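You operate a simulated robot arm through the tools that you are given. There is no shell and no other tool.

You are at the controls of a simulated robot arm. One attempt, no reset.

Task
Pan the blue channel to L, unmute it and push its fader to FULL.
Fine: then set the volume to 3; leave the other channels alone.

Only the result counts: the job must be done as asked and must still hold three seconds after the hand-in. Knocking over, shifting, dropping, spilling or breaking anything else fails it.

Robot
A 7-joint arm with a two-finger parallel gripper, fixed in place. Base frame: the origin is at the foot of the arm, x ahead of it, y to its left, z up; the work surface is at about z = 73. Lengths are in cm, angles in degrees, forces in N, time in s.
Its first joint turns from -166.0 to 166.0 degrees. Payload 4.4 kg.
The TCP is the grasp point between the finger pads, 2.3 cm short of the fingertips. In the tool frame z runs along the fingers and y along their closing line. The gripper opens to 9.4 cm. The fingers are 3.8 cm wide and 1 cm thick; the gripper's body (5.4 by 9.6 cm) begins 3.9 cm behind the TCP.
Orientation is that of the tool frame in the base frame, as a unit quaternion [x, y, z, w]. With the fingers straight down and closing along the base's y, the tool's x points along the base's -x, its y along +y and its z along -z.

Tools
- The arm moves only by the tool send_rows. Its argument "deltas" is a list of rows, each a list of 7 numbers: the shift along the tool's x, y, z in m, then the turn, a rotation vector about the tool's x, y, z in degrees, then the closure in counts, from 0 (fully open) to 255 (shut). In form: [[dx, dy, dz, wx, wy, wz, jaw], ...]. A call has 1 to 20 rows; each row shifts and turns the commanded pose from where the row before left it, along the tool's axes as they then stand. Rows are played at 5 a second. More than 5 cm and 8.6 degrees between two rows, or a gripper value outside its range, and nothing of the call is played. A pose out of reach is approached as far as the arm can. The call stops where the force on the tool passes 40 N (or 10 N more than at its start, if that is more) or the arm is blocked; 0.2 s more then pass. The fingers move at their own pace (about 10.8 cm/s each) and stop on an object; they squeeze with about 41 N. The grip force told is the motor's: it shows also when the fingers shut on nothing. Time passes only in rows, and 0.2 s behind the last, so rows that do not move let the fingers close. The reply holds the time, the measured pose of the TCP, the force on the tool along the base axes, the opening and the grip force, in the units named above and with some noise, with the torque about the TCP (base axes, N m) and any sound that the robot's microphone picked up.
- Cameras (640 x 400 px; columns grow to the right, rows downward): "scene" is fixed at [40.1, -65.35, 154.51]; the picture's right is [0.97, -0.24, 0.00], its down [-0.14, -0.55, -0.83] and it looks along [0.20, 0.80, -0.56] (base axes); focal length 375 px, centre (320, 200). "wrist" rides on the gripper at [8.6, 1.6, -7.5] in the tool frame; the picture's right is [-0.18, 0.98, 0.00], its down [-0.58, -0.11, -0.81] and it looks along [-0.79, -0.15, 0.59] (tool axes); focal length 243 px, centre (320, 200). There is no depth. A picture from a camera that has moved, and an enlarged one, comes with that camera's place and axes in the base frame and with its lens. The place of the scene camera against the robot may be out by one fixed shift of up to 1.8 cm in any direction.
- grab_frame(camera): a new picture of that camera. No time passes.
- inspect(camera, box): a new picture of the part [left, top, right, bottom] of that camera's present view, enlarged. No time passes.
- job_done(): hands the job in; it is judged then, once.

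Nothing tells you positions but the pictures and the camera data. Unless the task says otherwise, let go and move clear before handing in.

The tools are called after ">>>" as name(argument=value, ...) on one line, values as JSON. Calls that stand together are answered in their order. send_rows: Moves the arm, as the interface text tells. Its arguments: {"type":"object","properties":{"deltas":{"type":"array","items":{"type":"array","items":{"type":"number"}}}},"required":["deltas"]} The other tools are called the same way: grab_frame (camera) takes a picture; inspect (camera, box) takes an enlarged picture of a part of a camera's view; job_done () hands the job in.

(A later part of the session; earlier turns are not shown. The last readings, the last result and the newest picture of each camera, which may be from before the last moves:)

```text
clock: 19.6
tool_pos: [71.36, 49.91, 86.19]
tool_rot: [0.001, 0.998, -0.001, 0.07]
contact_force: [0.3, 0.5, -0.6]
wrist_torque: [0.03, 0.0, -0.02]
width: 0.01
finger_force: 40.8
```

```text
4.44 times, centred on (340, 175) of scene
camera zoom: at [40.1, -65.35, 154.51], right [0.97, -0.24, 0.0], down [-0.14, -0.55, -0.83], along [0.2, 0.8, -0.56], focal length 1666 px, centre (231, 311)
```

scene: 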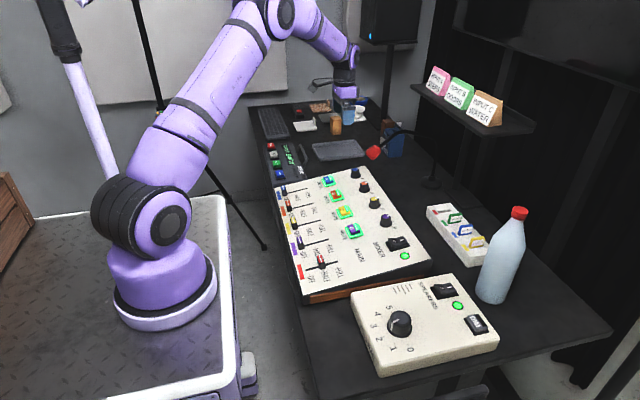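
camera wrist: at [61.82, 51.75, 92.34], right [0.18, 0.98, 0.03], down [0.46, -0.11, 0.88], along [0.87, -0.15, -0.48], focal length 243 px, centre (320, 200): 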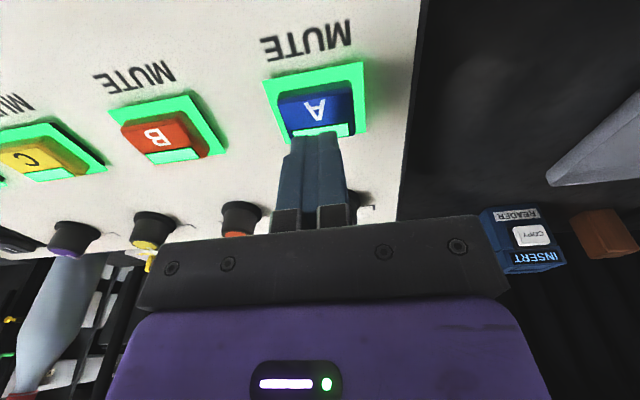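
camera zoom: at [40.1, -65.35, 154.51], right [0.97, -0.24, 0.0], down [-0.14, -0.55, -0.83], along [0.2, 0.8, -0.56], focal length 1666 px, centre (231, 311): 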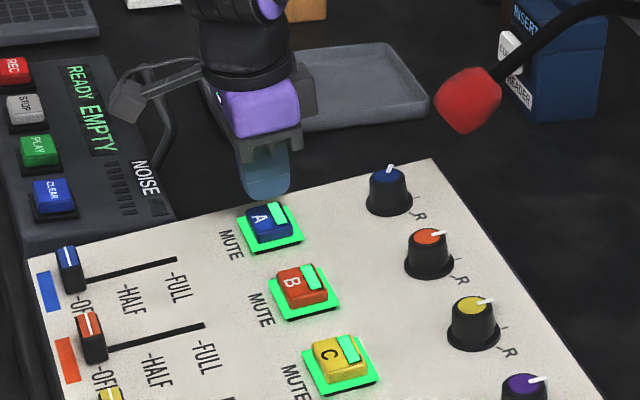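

The closed fingertips are just above the button's far half. I'll zoom in to check the aim before pressing.

>>> inspect(camera="wrist", box=[250, 40, 390, 160])

>>> inspect(camera="scene", box=[300, 145, 360, 200])

```text
3.33 times, centred on (320, 100) of wrist
camera zoom: at [61.82, 51.75, 92.34], right [0.18, 0.98, 0.03], down [0.46, -0.11, 0.88], along [0.87, -0.15, -0.48], focal length 809 px, centre (320, 533)
```

zoom: 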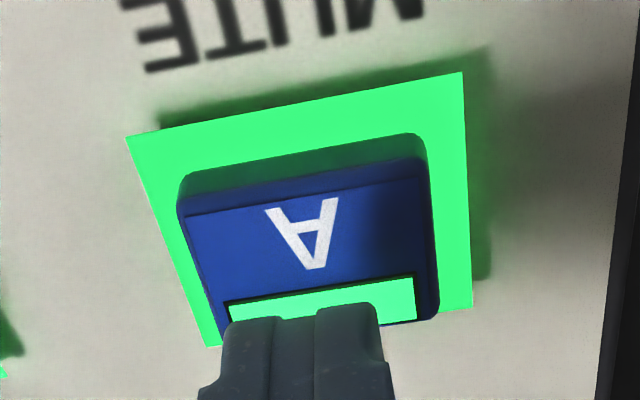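

```text
7.27 times, centred on (330, 172) of scene
camera zoom: at [40.1, -65.35, 154.51], right [0.97, -0.24, 0.0], down [-0.14, -0.55, -0.83], along [0.2, 0.8, -0.56], focal length 2726 px, centre (247, 400)
```

zoom: 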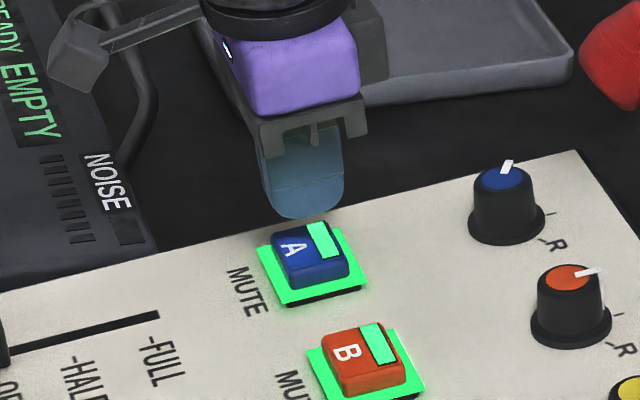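

Triangulation puts the cap's top at z ≈ 81.8, centred at about (71.75, 50.1), so the aim is nearly right. I'll make a small correction and descend to just touching.

>>> send_rows(deltas=[[0.002, 0.002, 0.008, 0, 0, 0, 255], [0, 0, 0.008, 0, 0, 0, 255], [0, 0, 0.003, 0, 0, 0, 255], [0, 0, 0, 0, 0, 0, 255]])

>>> inspect(camera="scene", box=[300, 145, 360, 200])

```text
clock: 20.6
tool_pos: [71.24, 50.3, 84.32]
tool_rot: [0.001, 0.998, 0.001, 0.07]
contact_force: [0.1, 0.0, 0.0]
wrist_torque: [-0.04, 0.01, -0.03]
width: 0.0
finger_force: 41.3
```

```text
7.27 times, centred on (330, 172) of scene
camera zoom: at [40.1, -65.35, 154.51], right [0.97, -0.24, 0.0], down [-0.14, -0.55, -0.83], along [0.2, 0.8, -0.56], focal length 2726 px, centre (247, 400)
```

zoom: 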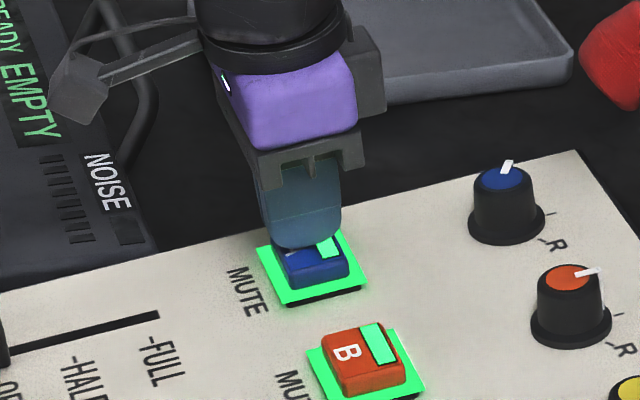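

The tips are just above the cap with no force yet. I'll press down in small steps.

>>> send_rows(deltas=[[0, 0, 0.002, 0, 0, 0, 255], [0, 0, 0.0015, 0, 0, 0, 255], [0, 0, 0.0015, 0, 0, 0, 255]])

>>> inspect(camera="scene", box=[300, 145, 360, 200])

```text
clock: 21.4
tool_pos: [71.32, 50.28, 83.8]
tool_rot: [0.001, 0.998, 0.0, 0.07]
contact_force: [0.5, 0.1, 1.6]
wrist_torque: [-0.01, 0.04, 0.0]
width: 0.02
finger_force: 40.8
heard: click
```

```text
7.27 times, centred on (330, 172) of scene
camera zoom: at [40.1, -65.35, 154.51], right [0.97, -0.24, 0.0], down [-0.14, -0.55, -0.83], along [0.2, 0.8, -0.56], focal length 2726 px, centre (247, 400)
```

zoom: 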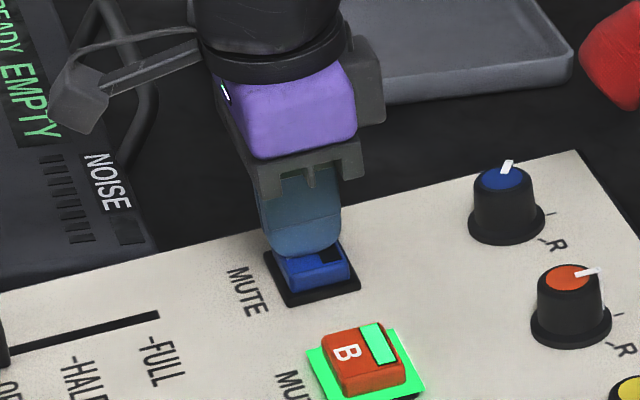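

I heard a click and the blue light went out. I'll lift straight off and confirm it stays off.

>>> send_rows(deltas=[[0, 0, -0.01, 0, 0, 0, 255], [0, 0, -0.03, 0, 0, 0, 255], [0, 0, -0.03, 0, 0, 0, 255], [0, 0, 0, 0, 0, 0, 255]])

>>> inspect(camera="scene", box=[265, 140, 405, 245])

>>> grab_frame(camera="wrist")

```text
clock: 22.4
tool_pos: [70.33, 50.24, 90.64]
tool_rot: [0.002, 0.998, 0.0, 0.07]
contact_force: [-0.8, 0.0, -0.4]
wrist_torque: [0.0, 0.02, -0.02]
width: 0.03
finger_force: 41.0
```

```text
3.81 times, centred on (335, 192) of scene
camera zoom: at [40.1, -65.35, 154.51], right [0.97, -0.24, 0.0], down [-0.14, -0.55, -0.83], along [0.2, 0.8, -0.56], focal length 1428 px, centre (263, 229)
```

zoom: 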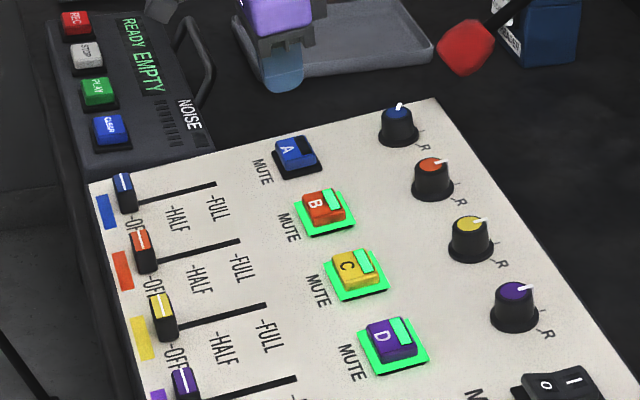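

```text
taken
camera wrist: at [60.82, 51.98, 96.79], right [0.18, 0.98, 0.03], down [0.46, -0.11, 0.88], along [0.87, -0.15, -0.48], focal length 243 px, centre (320, 200)
```

wrist: 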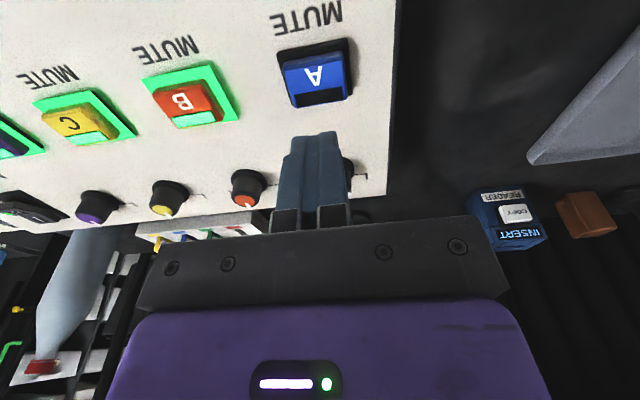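

The blue channel is unmuted and the others are unchanged. Next is the fader, so I'll move back to view its cap at the OFF end with the wrist camera.

>>> send_rows(deltas=[[0.0416, 0, -0.0248, 0, 0, 0, 255], [0.0416, 0, -0.0248, 0, 0, 0, 255], [0.0416, 0, -0.0248, 0, 0, 0, 120], [0.0416, 0, -0.0248, 0, 0, 0, 80], [0.0416, 0, -0.0248, 0, 0, 0, 60], [0, 0, 0, 0, 0, 0, 60]])

>>> grab_frame(camera="wrist")

>>> inspect(camera="wrist", box=[260, 20, 420, 140])

```text
clock: 23.8
tool_pos: [47.95, 50.18, 99.93]
tool_rot: [0.0, 0.998, 0.0, 0.07]
contact_force: [-0.8, -0.5, -0.3]
wrist_torque: [-0.01, 0.03, 0.02]
width: 7.18
finger_force: 0.2
```

```text
taken
camera wrist: at [38.37, 51.93, 106.06], right [0.18, 0.98, 0.03], down [0.46, -0.11, 0.88], along [0.87, -0.15, -0.48], focal length 243 px, centre (320, 200)
```

wrist: 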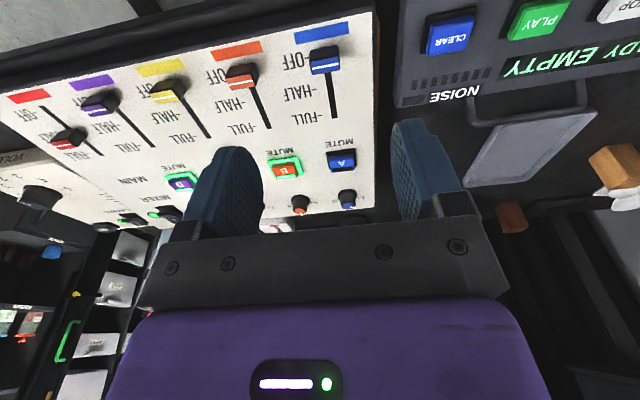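

```text
3.33 times, centred on (340, 80) of wrist
camera zoom: at [38.37, 51.93, 106.06], right [0.18, 0.98, 0.03], down [0.46, -0.11, 0.88], along [0.87, -0.15, -0.48], focal length 809 px, centre (253, 600)
```

zoom: 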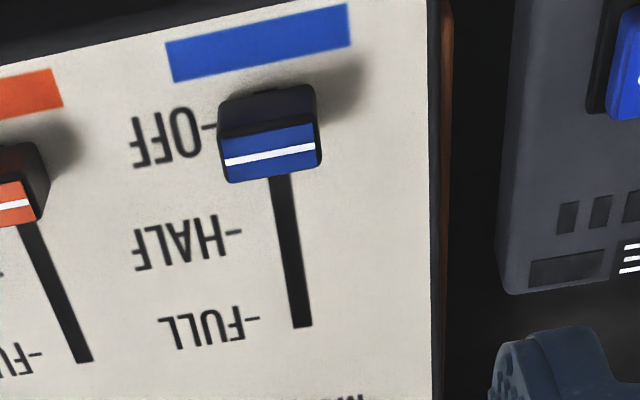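

The blue fader cap is about 1.4 × 3.2 cm, at roughly (55.5, 50.1), and the FULL tick is about 7.8 cm further along +x. I'll hover over the cap with the fingers straddling it in y.

>>> send_rows(deltas=[[-0.0109, -0.0002, 0.0386, 0, 0, 0, 60], [-0.0109, -0.0002, 0.0386, 0, 0, 0, 60], [-0.0109, -0.0002, 0.0386, 0, 0, 0, 60], [-0.0109, -0.0002, 0.0386, 0, 0, 0, 60], [0, 0, 0, 0, 0, 0, 60]])

>>> grab_frame(camera="wrist")

>>> inspect(camera="scene", box=[250, 140, 350, 220])

```text
clock: 25.0
tool_pos: [54.38, 50.23, 85.28]
tool_rot: [0.001, 0.998, 0.0, 0.07]
contact_force: [0.0, -0.4, 1.1]
wrist_torque: [-0.01, 0.0, -0.02]
width: 7.18
finger_force: 0.0
```

```text
taken
camera wrist: at [44.88, 51.95, 91.43], right [0.18, 0.98, 0.03], down [0.46, -0.11, 0.88], along [0.87, -0.15, -0.48], focal length 243 px, centre (320, 200)
```

wrist: 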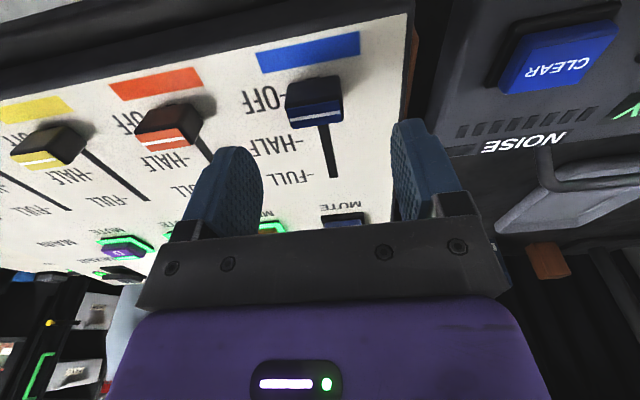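

```text
5.00 times, centred on (300, 180) of scene
camera zoom: at [40.1, -65.35, 154.51], right [0.97, -0.24, 0.0], down [-0.14, -0.55, -0.83], along [0.2, 0.8, -0.56], focal length 1874 px, centre (420, 300)
```

zoom: 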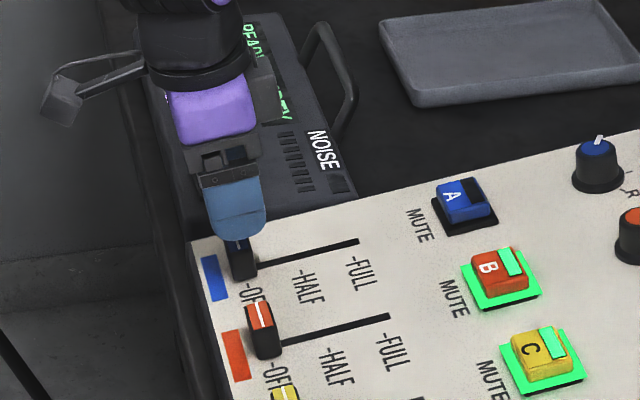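

The cap is nearly centred under the tool, about 2 mm off. I'll correct that and descend around it.

>>> send_rows(deltas=[[-0.002, -0.0017, 0.02, 0, 0, 0, 60], [0, 0, 0.015, 0, 0, 0, 60], [0, 0, 0.008, 0, 0, 0, 60], [0, 0, 0.004, 0, 0, 0, 60], [0, 0, 0, 0, 0, 0, 60]])

>>> grab_frame(camera="wrist")

>>> inspect(camera="scene", box=[250, 150, 350, 220])

```text
clock: 26.2
tool_pos: [55.29, 50.0, 80.79]
tool_rot: [0.001, 0.998, 0.0, 0.069]
contact_force: [-0.1, -0.2, 0.3]
wrist_torque: [0.0, 0.02, 0.02]
width: 7.18
finger_force: 0.1
```

```text
taken
camera wrist: at [45.8, 51.79, 86.91], right [0.18, 0.98, 0.03], down [0.46, -0.11, 0.88], along [0.87, -0.15, -0.48], focal length 243 px, centre (320, 200)
```

wrist: 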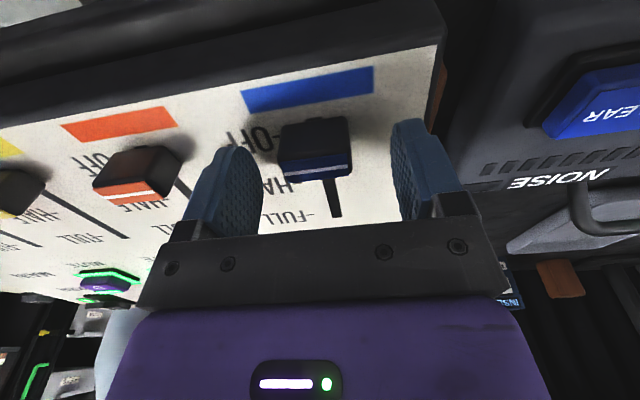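

```text
5.71 times, centred on (300, 185) of scene
camera zoom: at [40.1, -65.35, 154.51], right [0.97, -0.24, 0.0], down [-0.14, -0.55, -0.83], along [0.2, 0.8, -0.56], focal length 2142 px, centre (434, 286)
```

zoom: 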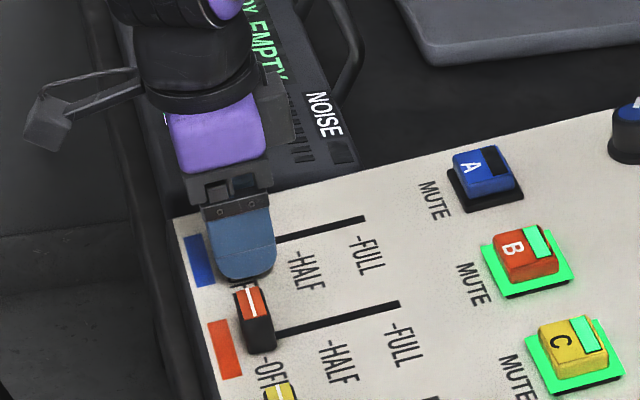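

The cap is centred between the fingers. I'll go 4 mm lower and close on it.

>>> send_rows(deltas=[[0, 0, 0.004, 0, 0, 0, 60], [0, 0, 0, 0, 0, 0, 110], [0, 0, 0, 0, 0, 0, 150], [0, 0, 0, 0, 0, 0, 255], [0, 0, 0, 0, 0, 0, 255], [0, 0, 0, 0, 0, 0, 255]])

>>> inspect(camera="wrist", box=[220, 80, 420, 220])

```text
clock: 27.6
tool_pos: [55.39, 50.1, 80.4]
tool_rot: [0.0, 0.998, 0.0, 0.07]
contact_force: [0.1, -11.0, 1.2]
wrist_torque: [0.01, -0.1, 0.21]
width: 3.33
finger_force: 41.4
```

```text
2.86 times, centred on (320, 150) of wrist
camera zoom: at [45.88, 51.71, 86.5], right [0.18, 0.98, 0.02], down [0.46, -0.11, 0.88], along [0.87, -0.15, -0.48], focal length 693 px, centre (320, 343)
```

zoom: 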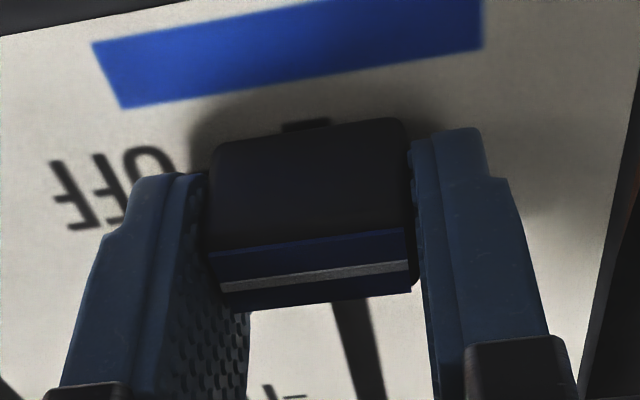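

I have the cap at 3.3 cm wide. I'll relieve the small side force and slide it up the slope toward FULL.

>>> send_rows(deltas=[[0, -0.001, 0, 0, 0, 0, 255], [-0.01, 0, -0.0002, 0, 0, 0, 255], [-0.015, 0, -0.0003, 0, 0, 0, 255], [-0.015, 0, -0.0003, 0, 0, 0, 255], [0, 0, 0, 0, 0, 0, 255]])

>>> inspect(camera="scene", box=[260, 150, 350, 220])

```text
clock: 28.8
tool_pos: [59.38, 50.06, 80.88]
tool_rot: [0.001, 0.998, -0.001, 0.069]
contact_force: [1.6, 2.3, 0.3]
wrist_torque: [0.15, -1.17, -0.02]
width: 3.36
finger_force: 41.4
```

```text
5.71 times, centred on (305, 185) of scene
camera zoom: at [40.1, -65.35, 154.51], right [0.97, -0.24, 0.0], down [-0.14, -0.55, -0.83], along [0.2, 0.8, -0.56], focal length 2142 px, centre (406, 286)
```

zoom: 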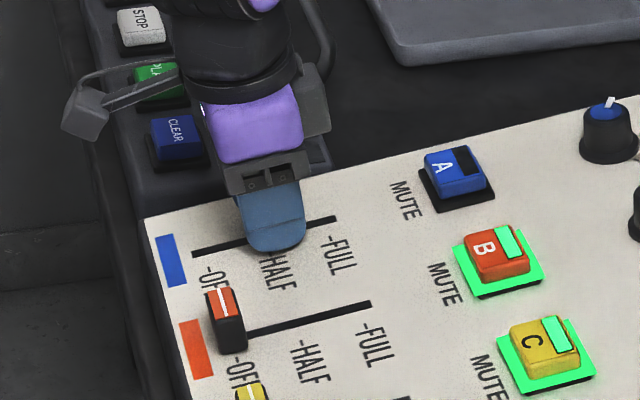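

The fader follows with low force and is about halfway. I'll continue to FULL.

>>> send_rows(deltas=[[-0.015, 0, -0.0001, 0, 0, 0, 255], [-0.015, 0, -0.0001, 0, 0, 0, 255], [-0.006, 0, 0, 0, 0, 0, 255], [0, 0, 0, 0, 0, 0, 255]])

>>> inspect(camera="wrist", box=[220, 80, 420, 220])

>>> inspect(camera="scene", box=[260, 150, 350, 220])

```text
clock: 29.8
tool_pos: [62.92, 49.93, 81.34]
tool_rot: [0.001, 0.998, 0.0, 0.07]
contact_force: [0.8, 2.7, 0.2]
wrist_torque: [-0.02, 0.45, -0.04]
width: 3.37
finger_force: 41.6
```

```text
2.86 times, centred on (320, 150) of wrist
camera zoom: at [53.43, 51.68, 87.58], right [0.18, 0.98, 0.03], down [0.46, -0.11, 0.88], along [0.87, -0.15, -0.48], focal length 693 px, centre (320, 343)
```

zoom: 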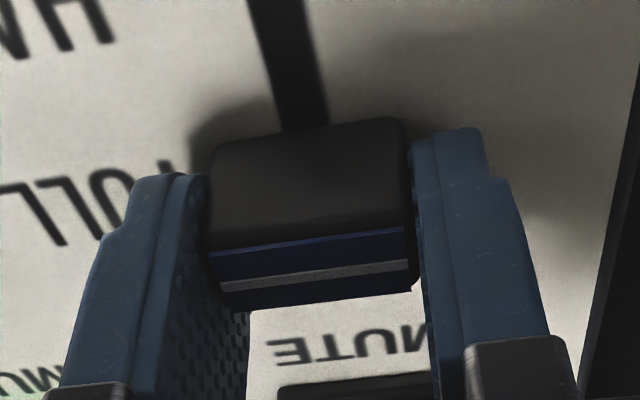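

```text
5.71 times, centred on (305, 185) of scene
camera zoom: at [40.1, -65.35, 154.51], right [0.97, -0.24, 0.0], down [-0.14, -0.55, -0.83], along [0.2, 0.8, -0.56], focal length 2142 px, centre (406, 286)
```

zoom: 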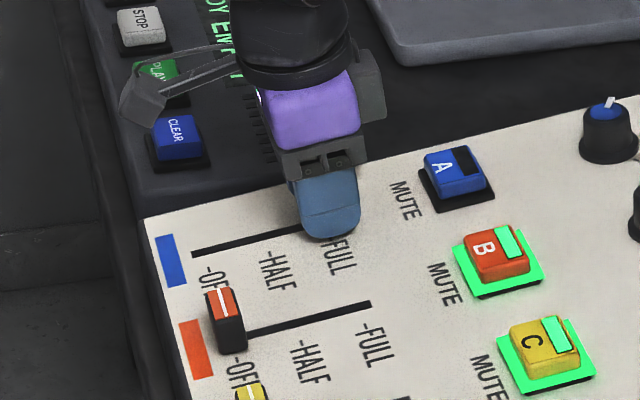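

The fader has travelled 7.5 cm with low force. I'll ease forward in small steps until the end stop shows in the force.

>>> send_rows(deltas=[[-0.001, 0, 0, 0, 0, 0, 255], [-0.001, 0, 0, 0, 0, 0, 255], [-0.001, 0, 0, 0, 0, 0, 255]])

```text
clock: 30.6
tool_pos: [63.14, 50.06, 81.56]
tool_rot: [0.001, 0.998, 0.0, 0.069]
contact_force: [2.0, 4.8, 0.4]
wrist_torque: [0.11, -0.38, 0.13]
width: 3.35
finger_force: 40.7
```

>>> send_rows(deltas=[[-0.0012, 0, 0, 0, 0, 0, 255], [-0.0012, 0, 0, 0, 0, 0, 255], [0, 0, 0, 0, 0, 0, 255]])

>>> inspect(camera="scene", box=[260, 150, 350, 220])

```text
clock: 31.4
tool_pos: [63.33, 50.06, 81.54]
tool_rot: [0.001, 0.998, 0.0, 0.07]
contact_force: [-6.6, 4.4, -0.2]
wrist_torque: [-0.05, 0.23, 0.12]
width: 3.34
finger_force: 41.0
```

```text
5.71 times, centred on (305, 185) of scene
camera zoom: at [40.1, -65.35, 154.51], right [0.97, -0.24, 0.0], down [-0.14, -0.55, -0.83], along [0.2, 0.8, -0.56], focal length 2142 px, centre (406, 286)
```

zoom: 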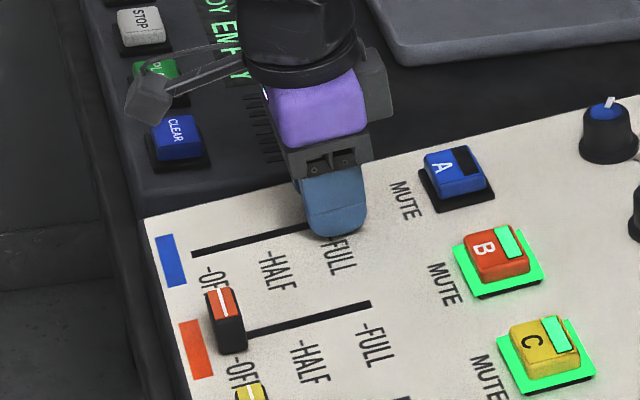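

The x-force turned to -6.6 N after about 8 cm of travel, so the fader is at its FULL stop. I'll release and lift clear.

>>> send_rows(deltas=[[0, 0, 0, 0, 0, 0, 160], [0, 0, 0, 0, 0, 0, 60], [0, 0, 0, 0, 0, 0, 60], [0, 0, -0.02, 0, 0, 0, 60], [0, 0, -0.04, 0, 0, 0, 60], [0, 0, -0.04, 0, 0, 0, 60], [0, 0, 0, 0, 0, 0, 60]])

>>> inspect(camera="scene", box=[260, 150, 350, 220])

>>> grab_frame(camera="wrist")

```text
clock: 33.0
tool_pos: [62.05, 50.0, 91.37]
tool_rot: [0.0, 0.998, 0.0, 0.07]
contact_force: [0.3, 0.4, 0.5]
wrist_torque: [0.01, 0.02, 0.01]
width: 7.2
finger_force: 0.0
```

```text
5.71 times, centred on (305, 185) of scene
camera zoom: at [40.1, -65.35, 154.51], right [0.97, -0.24, 0.0], down [-0.14, -0.55, -0.83], along [0.2, 0.8, -0.56], focal length 2142 px, centre (406, 286)
```

zoom: 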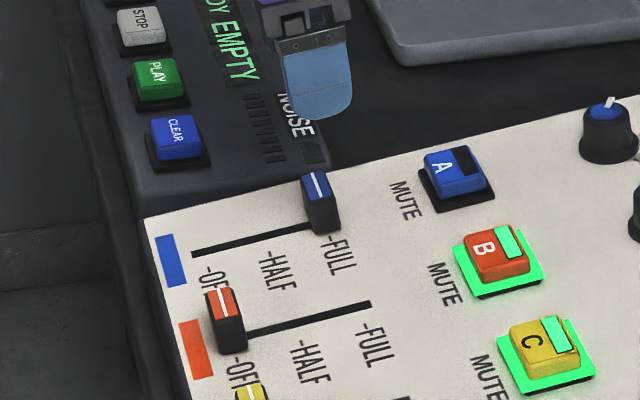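

```text
taken
camera wrist: at [52.56, 51.62, 97.47], right [0.18, 0.98, 0.03], down [0.46, -0.11, 0.88], along [0.87, -0.15, -0.48], focal length 243 px, centre (320, 200)
```

wrist: 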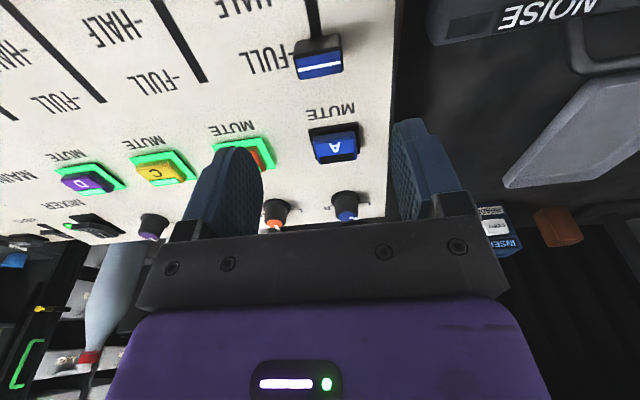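

The fader sits at FULL. The volume knob triangulates to about (72.5, -14.5, 78) on its own box, so I'll lift, straighten the tool and travel there for a clear view.

>>> send_rows(deltas=[[0, 0, -0.02, 0, 8, 0, 60], [0.0015, -0.02, -0.02, 0, 0, 0, 60], [0.0015, -0.042, -0.01, 0, 0, 0, 60], [0.0015, -0.045, -0.005, 0, 0, 0, 60], [0.0015, -0.045, -0.005, 0, 0, 0, 60], [0.0015, -0.045, -0.005, 0, 0, 0, 30], [0.0015, -0.045, -0.005, 0, 0, 0, 0], [0.0015, -0.045, -0.005, 0, 0, 0, 0], [0.0015, -0.045, -0.005, 0, 0, 0, 0], [0.0015, -0.045, -0.005, 0, 0, 0, 0], [0.0015, -0.045, 0, 0, 0, 0, 0], [0.0015, -0.045, 0, 0, 0, 0, 0], [0.0015, -0.045, 0, 0, 0, 0, 0], [0.0015, -0.045, 0, 0, 0, 0, 0], [0.0015, -0.045, 0, 0, 0, 0, 0], [0.0015, -0.02, 0, 0, 0, 0, 0], [0, 0, 0, 0, 0, 0, 0]])

>>> grab_frame(camera="wrist")

>>> grab_frame(camera="scene")

```text
clock: 36.6
tool_pos: [59.27, -12.31, 99.88]
tool_rot: [0.001, 1.0, 0.0, 0.0]
contact_force: [-0.2, 0.4, 0.4]
wrist_torque: [0.01, 0.04, -0.02]
width: 9.43
finger_force: 0.1
```

```text
taken
camera wrist: at [50.71, -10.67, 107.3], right [0.19, 0.98, 0.0], down [0.58, -0.11, 0.81], along [0.79, -0.15, -0.59], focal length 243 px, centre (320, 200)
```

wrist: 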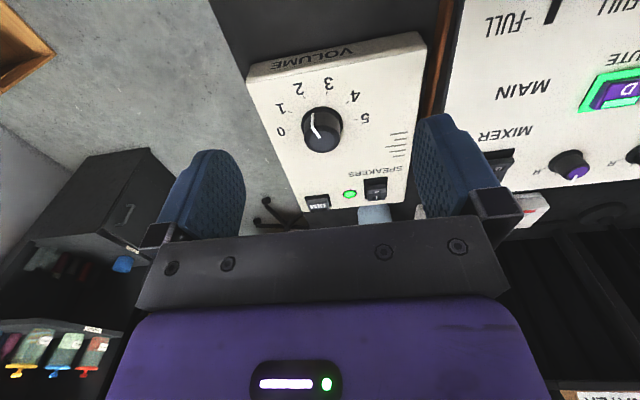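

```text
taken
```

scene: 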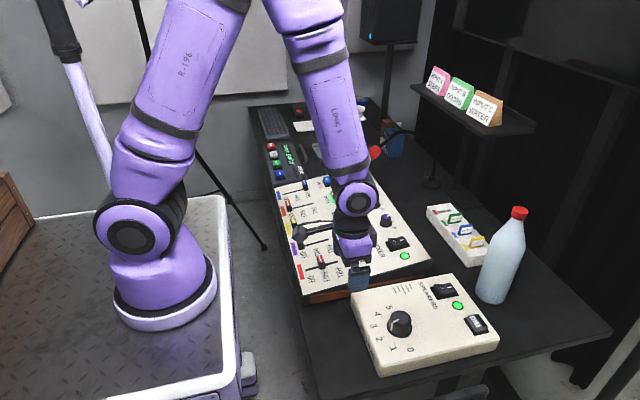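

I now have a good overhead view of the volume box, which is turned slightly on the table. I'll zoom in on the knob and its scale.

>>> inspect(camera="wrist", box=[260, 60, 390, 170])

>>> inspect(camera="wrist", box=[230, 20, 430, 215])

```text
3.64 times, centred on (325, 115) of wrist
camera zoom: at [50.71, -10.67, 107.3], right [0.19, 0.98, 0.0], down [0.58, -0.11, 0.81], along [0.79, -0.15, -0.59], focal length 882 px, centre (302, 509)
```

zoom: 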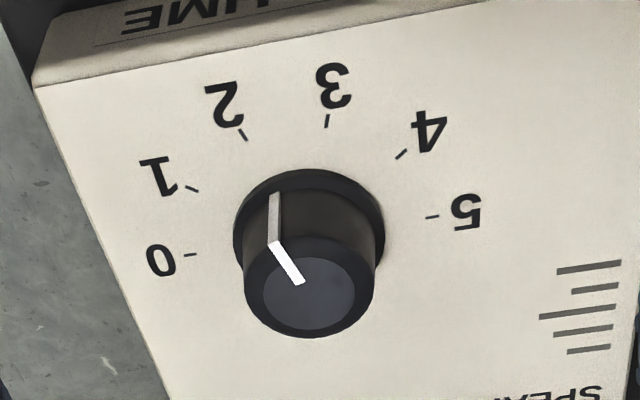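

```text
2.05 times, centred on (330, 118) of wrist
camera zoom: at [50.71, -10.67, 107.3], right [0.19, 0.98, 0.0], down [0.58, -0.11, 0.81], along [0.79, -0.15, -0.59], focal length 498 px, centre (300, 369)
```

zoom: 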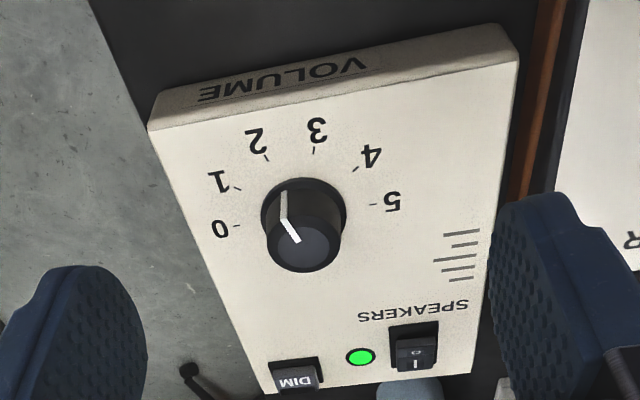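

The scale fits a circle centred at (72.1, -14.4) with ticks every 36°, 0 toward -y and 5 toward +y, and the pointer is now at about 2. It needs a 36° clockwise turn, so I'll hover over the knob with the fingers fully open.

>>> send_rows(deltas=[[-0.0322, -0.0052, 0.0335, 0, 0, 0, 0], [-0.0322, -0.0052, 0.0335, 0, 0, 0, 0], [-0.0322, -0.0052, 0.0335, 0, 0, 0, 0], [-0.0322, -0.0052, 0.0335, 0, 0, 0, 0], [0, 0, 0, 0, 0, 0, 0], [0, 0, 0, 0, 0, 0, 0]])

>>> grab_frame(camera="wrist")

>>> inspect(camera="scene", box=[340, 230, 480, 350])

```text
clock: 38.0
tool_pos: [72.26, -14.5, 86.41]
tool_rot: [0.0, 1.0, 0.0, 0.0]
contact_force: [0.7, 0.4, -0.2]
wrist_torque: [0.01, 0.0, 0.02]
width: 9.38
finger_force: 0.1
```

```text
taken
camera wrist: at [63.69, -12.71, 93.77], right [0.19, 0.98, 0.0], down [0.58, -0.11, 0.81], along [0.79, -0.15, -0.59], focal length 243 px, centre (320, 200)
```

wrist: 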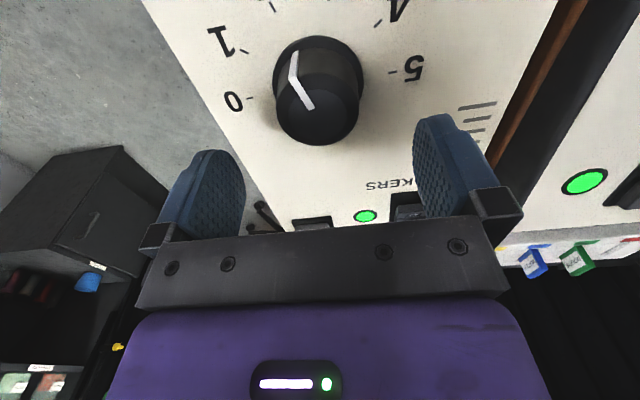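

```text
3.33 times, centred on (410, 290) of scene
camera zoom: at [40.1, -65.35, 154.51], right [0.97, -0.24, 0.0], down [-0.14, -0.55, -0.83], along [0.2, 0.8, -0.56], focal length 1249 px, centre (20, -100)
```

zoom: 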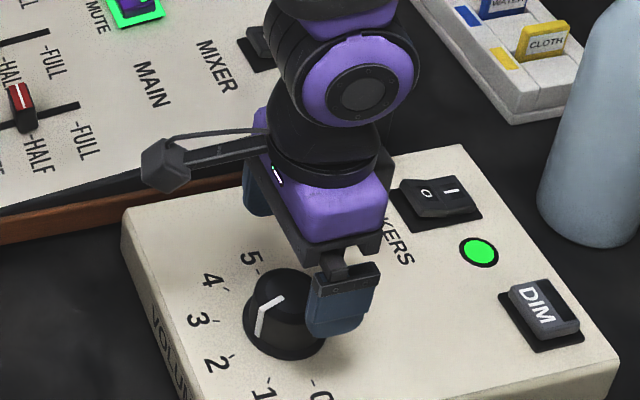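

The knob is centred under the tool. I'll descend so the tips reach about 1.4 cm above the box top, then close.

>>> send_rows(deltas=[[0, 0, 0.02, 0, 0, 0, 0], [0, 0, 0.017, 0, 0, 0, 0], [0, 0, 0.01, 0, 0, 0, 0], [0, 0, 0, 0, 0, 0, 0]])

>>> grab_frame(camera="wrist")

>>> inspect(camera="scene", box=[340, 250, 460, 350])

```text
clock: 39.0
tool_pos: [72.19, -14.48, 81.79]
tool_rot: [0.0, 1.0, 0.0, 0.0]
contact_force: [0.3, 1.2, 0.2]
wrist_torque: [0.01, -0.02, 0.03]
width: 9.4
finger_force: 0.1
```

```text
taken
camera wrist: at [63.66, -12.71, 89.2], right [0.19, 0.98, 0.0], down [0.58, -0.11, 0.81], along [0.79, -0.15, -0.59], focal length 243 px, centre (320, 200)
```

wrist: 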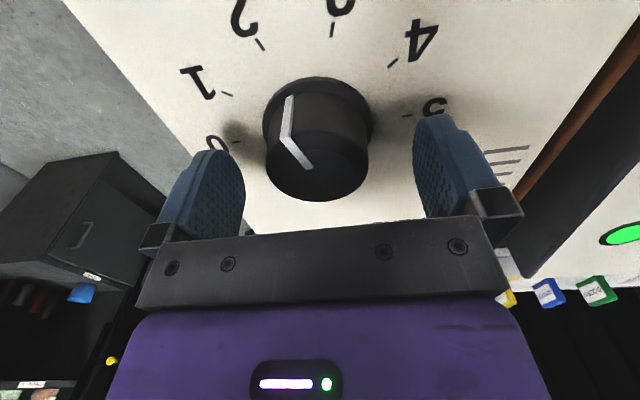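

```text
4.00 times, centred on (400, 300) of scene
camera zoom: at [40.1, -65.35, 154.51], right [0.97, -0.24, 0.0], down [-0.14, -0.55, -0.83], along [0.2, 0.8, -0.56], focal length 1499 px, centre (0, -200)
```

zoom: 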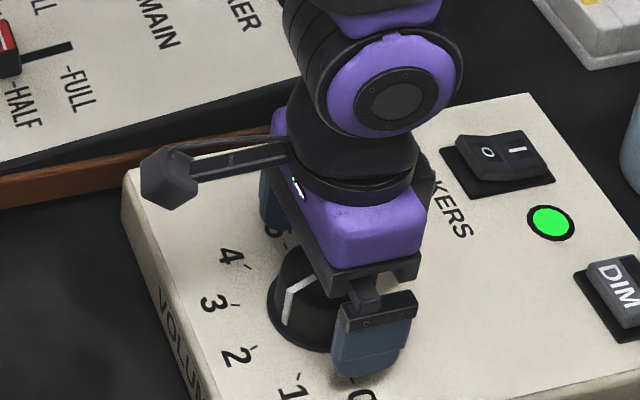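

The fingers straddle the knob with no contact. I'll close on it.

>>> send_rows(deltas=[[0, 0, 0, 0, 0, 0, 60], [0, 0, 0, 0, 0, 0, 100], [0, 0, 0, 0, 0, 0, 255], [0, 0, 0, 0, 0, 0, 255], [0, 0, 0, 0, 0, 0, 255]])

>>> inspect(camera="wrist", box=[220, 20, 440, 220])

```text
clock: 40.2
tool_pos: [72.16, -14.46, 81.84]
tool_rot: [0.001, 1.0, 0.001, 0.0]
contact_force: [-1.1, -9.7, -1.1]
wrist_torque: [-0.49, 0.1, 0.02]
width: 5.06
finger_force: 44.6
```

```text
2.00 times, centred on (330, 120) of wrist
camera zoom: at [63.64, -12.79, 89.2], right [0.19, 0.98, 0.0], down [0.58, -0.11, 0.81], along [0.79, -0.15, -0.59], focal length 485 px, centre (300, 360)
```

zoom: 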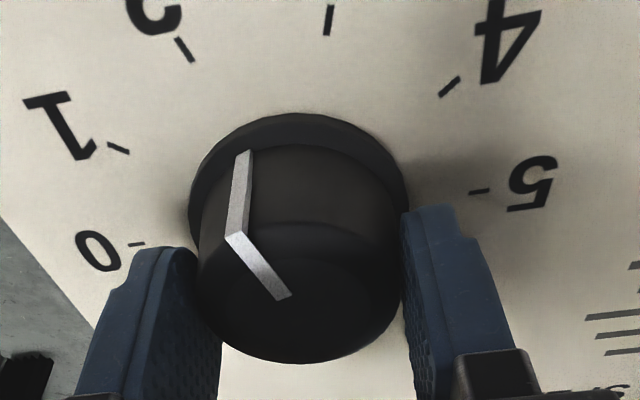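

I've gripped it at 5.1 cm wide. I'll relieve the small side force and turn clockwise in steps.

>>> send_rows(deltas=[[0, -0.0009, 0, 0, 0, 0, 255], [0, 0, 0, 0, 0, 7.2, 255], [0, 0, 0, 0, 0, 7.2, 255], [0, 0, 0, 0, 0, 0, 255]])

>>> inspect(camera="wrist", box=[220, 20, 440, 220])

```text
clock: 41.2
tool_pos: [72.07, -14.59, 81.71]
tool_rot: [0.127, 0.992, 0.001, 0.0]
contact_force: [-13.5, -19.8, -14.6]
wrist_torque: [-0.3, -0.68, 0.04]
width: 5.06
finger_force: 44.6
```

```text
2.00 times, centred on (330, 120) of wrist
camera zoom: at [64.34, -10.73, 89.22], right [0.43, 0.9, 0.0], down [0.54, -0.25, 0.81], along [0.73, -0.34, -0.59], focal length 485 px, centre (300, 360)
```

zoom: 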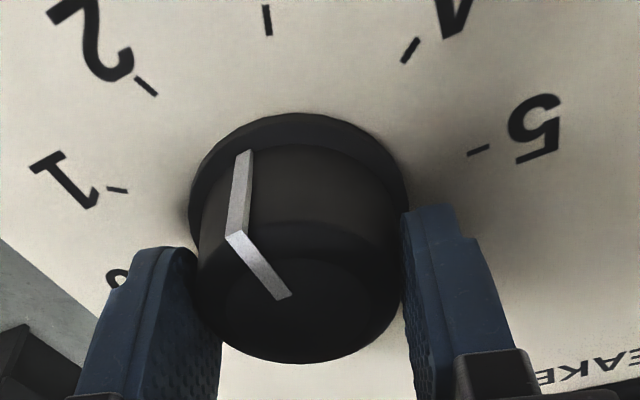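

The knob follows the hand, but the forces are building, so I'll relieve them before going on. I'll also check that the box hasn't moved.

>>> send_rows(deltas=[[0.0007, -0.002, 0.0012, 0, 0, 0, 255], [0, 0, 0, 0, 0, 0, 255]])

>>> inspect(camera="scene", box=[340, 260, 520, 380])

```text
clock: 41.8
tool_pos: [72.1, -14.42, 81.72]
tool_rot: [0.126, 0.992, 0.001, 0.0]
contact_force: [-10.9, -8.2, 11.5]
wrist_torque: [0.0, 1.16, 0.02]
width: 5.07
finger_force: 45.5
```

```text
3.33 times, centred on (430, 320) of scene
camera zoom: at [40.1, -65.35, 154.51], right [0.97, -0.24, 0.0], down [-0.14, -0.55, -0.83], along [0.2, 0.8, -0.56], focal length 1249 px, centre (-47, -200)
```

zoom: 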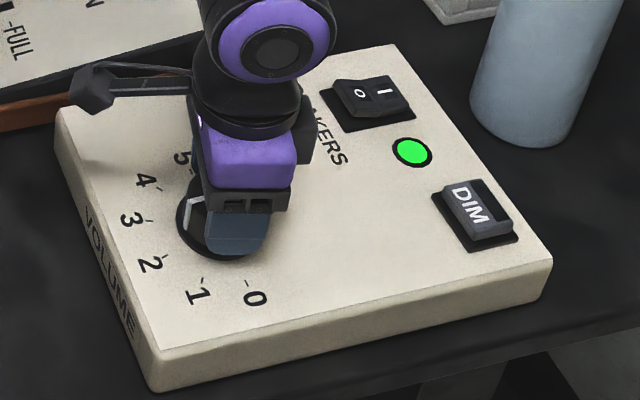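

The box hasn't moved, as its corners match the first picture. I'll continue with a 7° step and further small relief shifts.

>>> send_rows(deltas=[[0.0008, -0.0012, -0.0005, 0, 0, 0, 255], [0, -0.0006, 0, 0, 0, 7.2, 255], [0, 0, 0, 0, 0, 0, 255]])

>>> inspect(camera="wrist", box=[220, 20, 440, 220])

```text
clock: 42.6
tool_pos: [72.26, -14.61, 81.62]
tool_rot: [0.188, 0.982, 0.0, 0.001]
contact_force: [5.1, 10.9, 10.6]
wrist_torque: [0.65, -0.37, 0.0]
width: 5.06
finger_force: 45.4
```

```text
2.00 times, centred on (330, 120) of wrist
camera zoom: at [64.81, -9.82, 89.18], right [0.53, 0.85, 0.0], down [0.5, -0.32, 0.81], along [0.68, -0.43, -0.59], focal length 485 px, centre (300, 360)
```

zoom: 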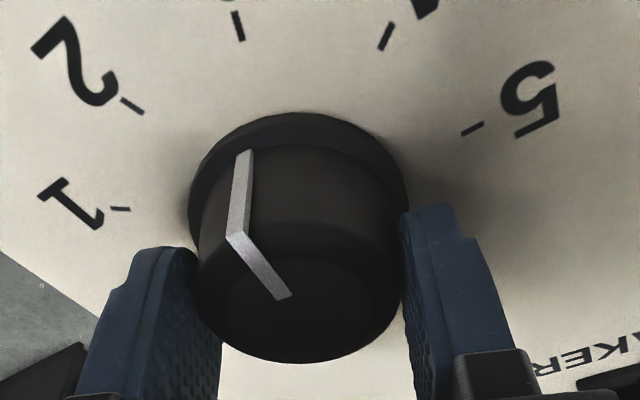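

The knob has now turned about 22° with moderate forces. Two more steps should bring it to 3.

>>> send_rows(deltas=[[0, 0.0005, -0.0004, 0, 0, 7.2, 255], [0, -0.0003, 0, 0, 0, 7.2, 255], [0, 0, 0, 0, 0, 0, 255]])

>>> inspect(camera="wrist", box=[220, 0, 440, 220])

>>> inspect(camera="scene", box=[350, 280, 450, 360])

```text
clock: 43.4
tool_pos: [72.19, -14.71, 81.74]
tool_rot: [0.31, 0.951, 0.0, 0.0]
contact_force: [16.6, 14.4, -6.7]
wrist_torque: [-0.3, -1.18, -0.03]
width: 5.07
finger_force: 44.7
```

```text
1.82 times, centred on (330, 110) of wrist
camera zoom: at [66.21, -8.16, 89.19], right [0.73, 0.69, 0.0], down [0.4, -0.43, 0.81], along [0.55, -0.59, -0.59], focal length 441 px, centre (302, 364)
```

zoom: 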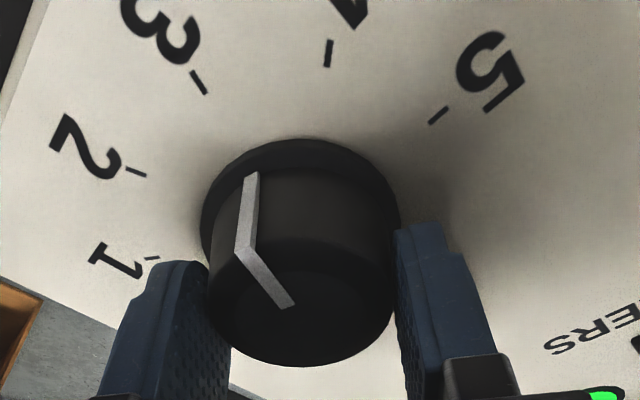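

```text
5.00 times, centred on (400, 320) of scene
camera zoom: at [40.1, -65.35, 154.51], right [0.97, -0.24, 0.0], down [-0.14, -0.55, -0.83], along [0.2, 0.8, -0.56], focal length 1874 px, centre (-80, -400)
```

zoom: 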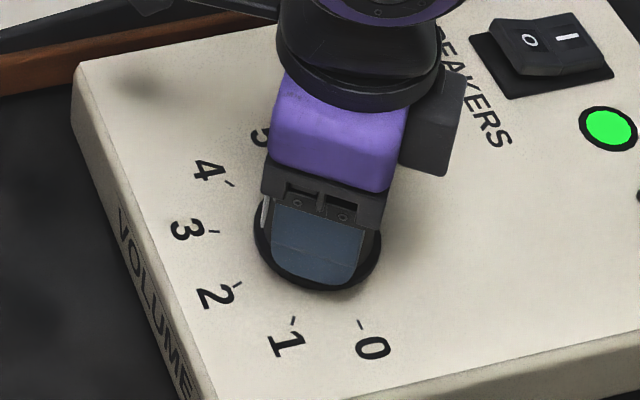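

Tick 3 now sits where tick 2 was in the hand's frame, so the turn is 36°. I'll relieve the side force, release and lift to read the pointer.

>>> send_rows(deltas=[[0, 0.0018, 0.0002, 0, 0, 0, 255], [0, 0, 0, 0, 0, 0, 255]])

```text
clock: 44.0
tool_pos: [72.2, -14.66, 81.76]
tool_rot: [0.31, 0.951, -0.001, -0.001]
contact_force: [6.2, 8.2, -2.3]
wrist_torque: [-0.46, -0.55, -0.01]
width: 5.02
finger_force: 45.3
```

>>> send_rows(deltas=[[0, 0.0006, 0, 0, 0, 0, 255], [0, 0, 0, 0, 0, 0, 90], [0, 0, 0, 0, 0, 0, 30], [0, 0, 0, 0, 0, 0, 0], [0, 0, 0, 0, 0, 0, 0], [0, 0, -0.03, 0, 0, 0, 0], [0, 0, -0.04, 0, 0, 0, 0], [0, 0, -0.04, 0, 0, 0, 0], [0, 0, 0, 0, 0, 0, 0]])

>>> inspect(camera="scene", box=[365, 295, 435, 360])

>>> grab_frame(camera="wrist")

```text
clock: 46.0
tool_pos: [72.35, -14.51, 92.9]
tool_rot: [0.309, 0.951, 0.0, -0.001]
contact_force: [-0.1, 0.6, -0.7]
wrist_torque: [-0.01, 0.05, 0.01]
width: 9.38
finger_force: 0.1
```

```text
6.15 times, centred on (400, 328) of scene
camera zoom: at [40.1, -65.35, 154.51], right [0.97, -0.24, 0.0], down [-0.14, -0.55, -0.83], along [0.2, 0.8, -0.56], focal length 2306 px, centre (-172, -585)
```

zoom: 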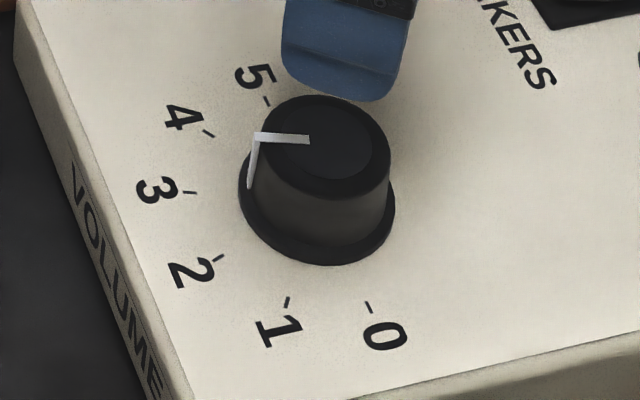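

```text
taken
camera wrist: at [66.36, -8.01, 100.24], right [0.73, 0.69, 0.0], down [0.41, -0.43, 0.81], along [0.55, -0.59, -0.59], focal length 243 px, centre (320, 200)
```

wrist: 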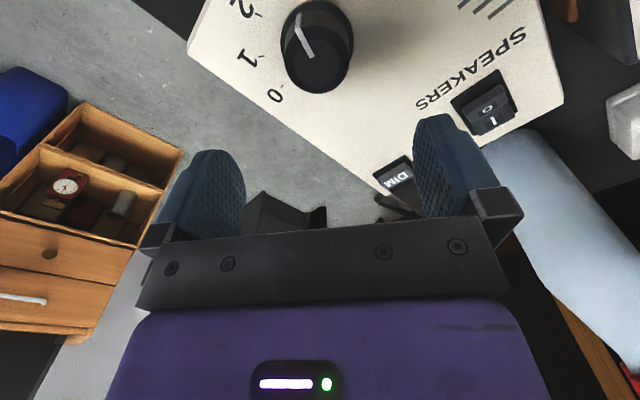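

From the scene camera the pointer reads about 2.97. I'll return to the earlier viewpoint to confirm with the wrist camera.

>>> send_rows(deltas=[[0, 0, -0.01, 0, 0, -7.2, 0], [0, 0, 0, 0, 0, -7.2, 0], [0, 0, 0, 0, 0, -7.2, 0], [0, 0, 0, 0, 0, -7.2, 0], [0, 0, 0, 0, 0, -7.2, 0], [0.0328, 0.0055, -0.015, 0, 0, 0, 0], [0.0328, 0.0055, -0.015, 0, 0, 0, 0], [0.0328, 0.0055, -0.015, 0, 0, 0, 0], [0.0328, 0.0055, -0.015, 0, 0, 0, 0], [0, 0, 0, 0, 0, 0, 0]])

>>> inspect(camera="wrist", box=[260, 60, 390, 170])

>>> grab_frame(camera="scene")

```text
clock: 48.2
tool_pos: [59.04, -12.39, 99.68]
tool_rot: [0.001, 1.0, 0.0, -0.001]
contact_force: [0.1, -0.2, 0.1]
wrist_torque: [-0.01, 0.02, -0.02]
width: 9.36
finger_force: 0.0
```

```text
3.64 times, centred on (325, 115) of wrist
camera zoom: at [50.53, -10.75, 107.18], right [0.19, 0.98, 0.0], down [0.58, -0.11, 0.81], along [0.79, -0.15, -0.59], focal length 882 px, centre (302, 509)
```

zoom: 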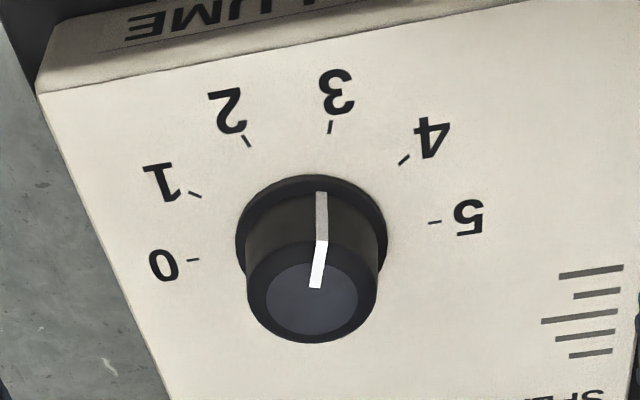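

```text
taken
```

scene: 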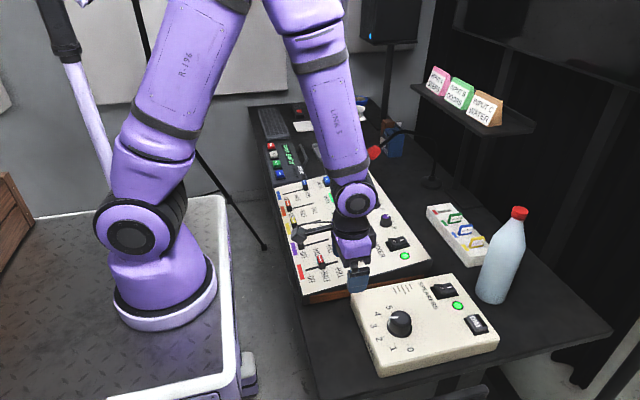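

The wrist view also shows the pointer at the 3 tick. I'll take one enlarged look for precision and check the other controls.

>>> inspect(camera="wrist", box=[295, 75, 355, 155])

>>> inspect(camera="scene", box=[380, 300, 420, 345])

>>> inspect(camera="scene", box=[260, 150, 420, 300])

```text
5.00 times, centred on (325, 115) of wrist
camera zoom: at [50.53, -10.75, 107.18], right [0.19, 0.98, 0.0], down [0.58, -0.11, 0.81], along [0.79, -0.15, -0.59], focal length 1213 px, centre (295, 625)
```

zoom: 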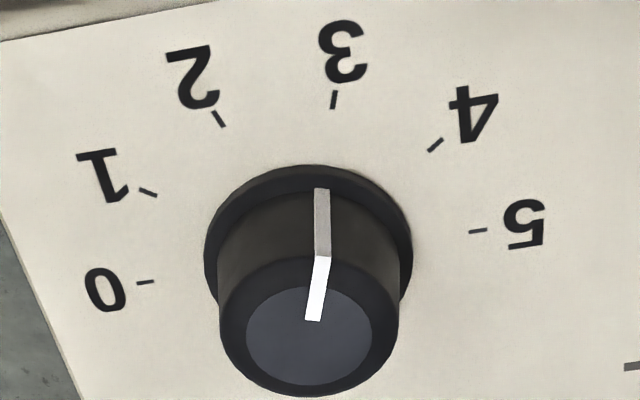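

```text
8.89 times, centred on (400, 322) of scene
camera zoom: at [40.1, -65.35, 154.51], right [0.97, -0.24, 0.0], down [-0.14, -0.55, -0.83], along [0.2, 0.8, -0.56], focal length 3332 px, centre (-391, -889)
```

zoom: 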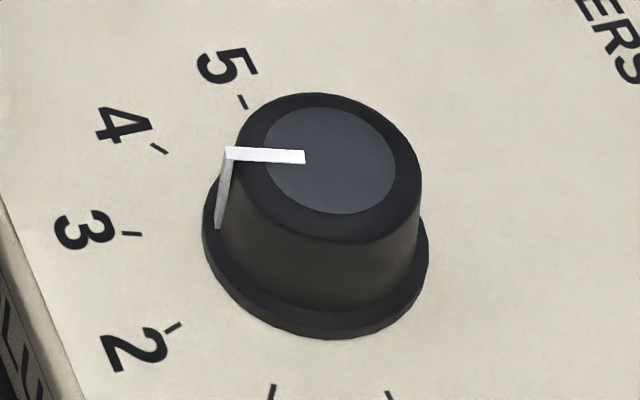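

```text
2.67 times, centred on (340, 225) of scene
camera zoom: at [40.1, -65.35, 154.51], right [0.97, -0.24, 0.0], down [-0.14, -0.55, -0.83], along [0.2, 0.8, -0.56], focal length 1000 px, centre (267, 133)
```

zoom: 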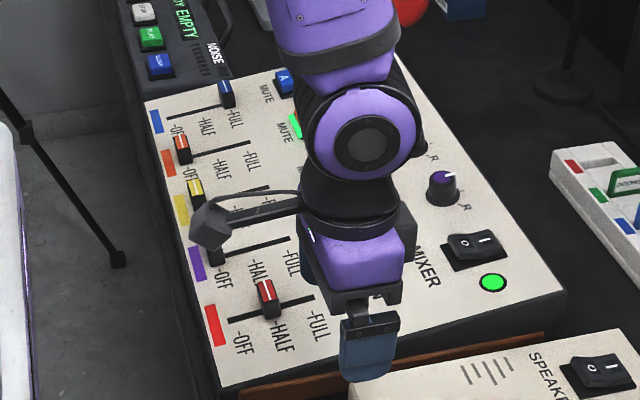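

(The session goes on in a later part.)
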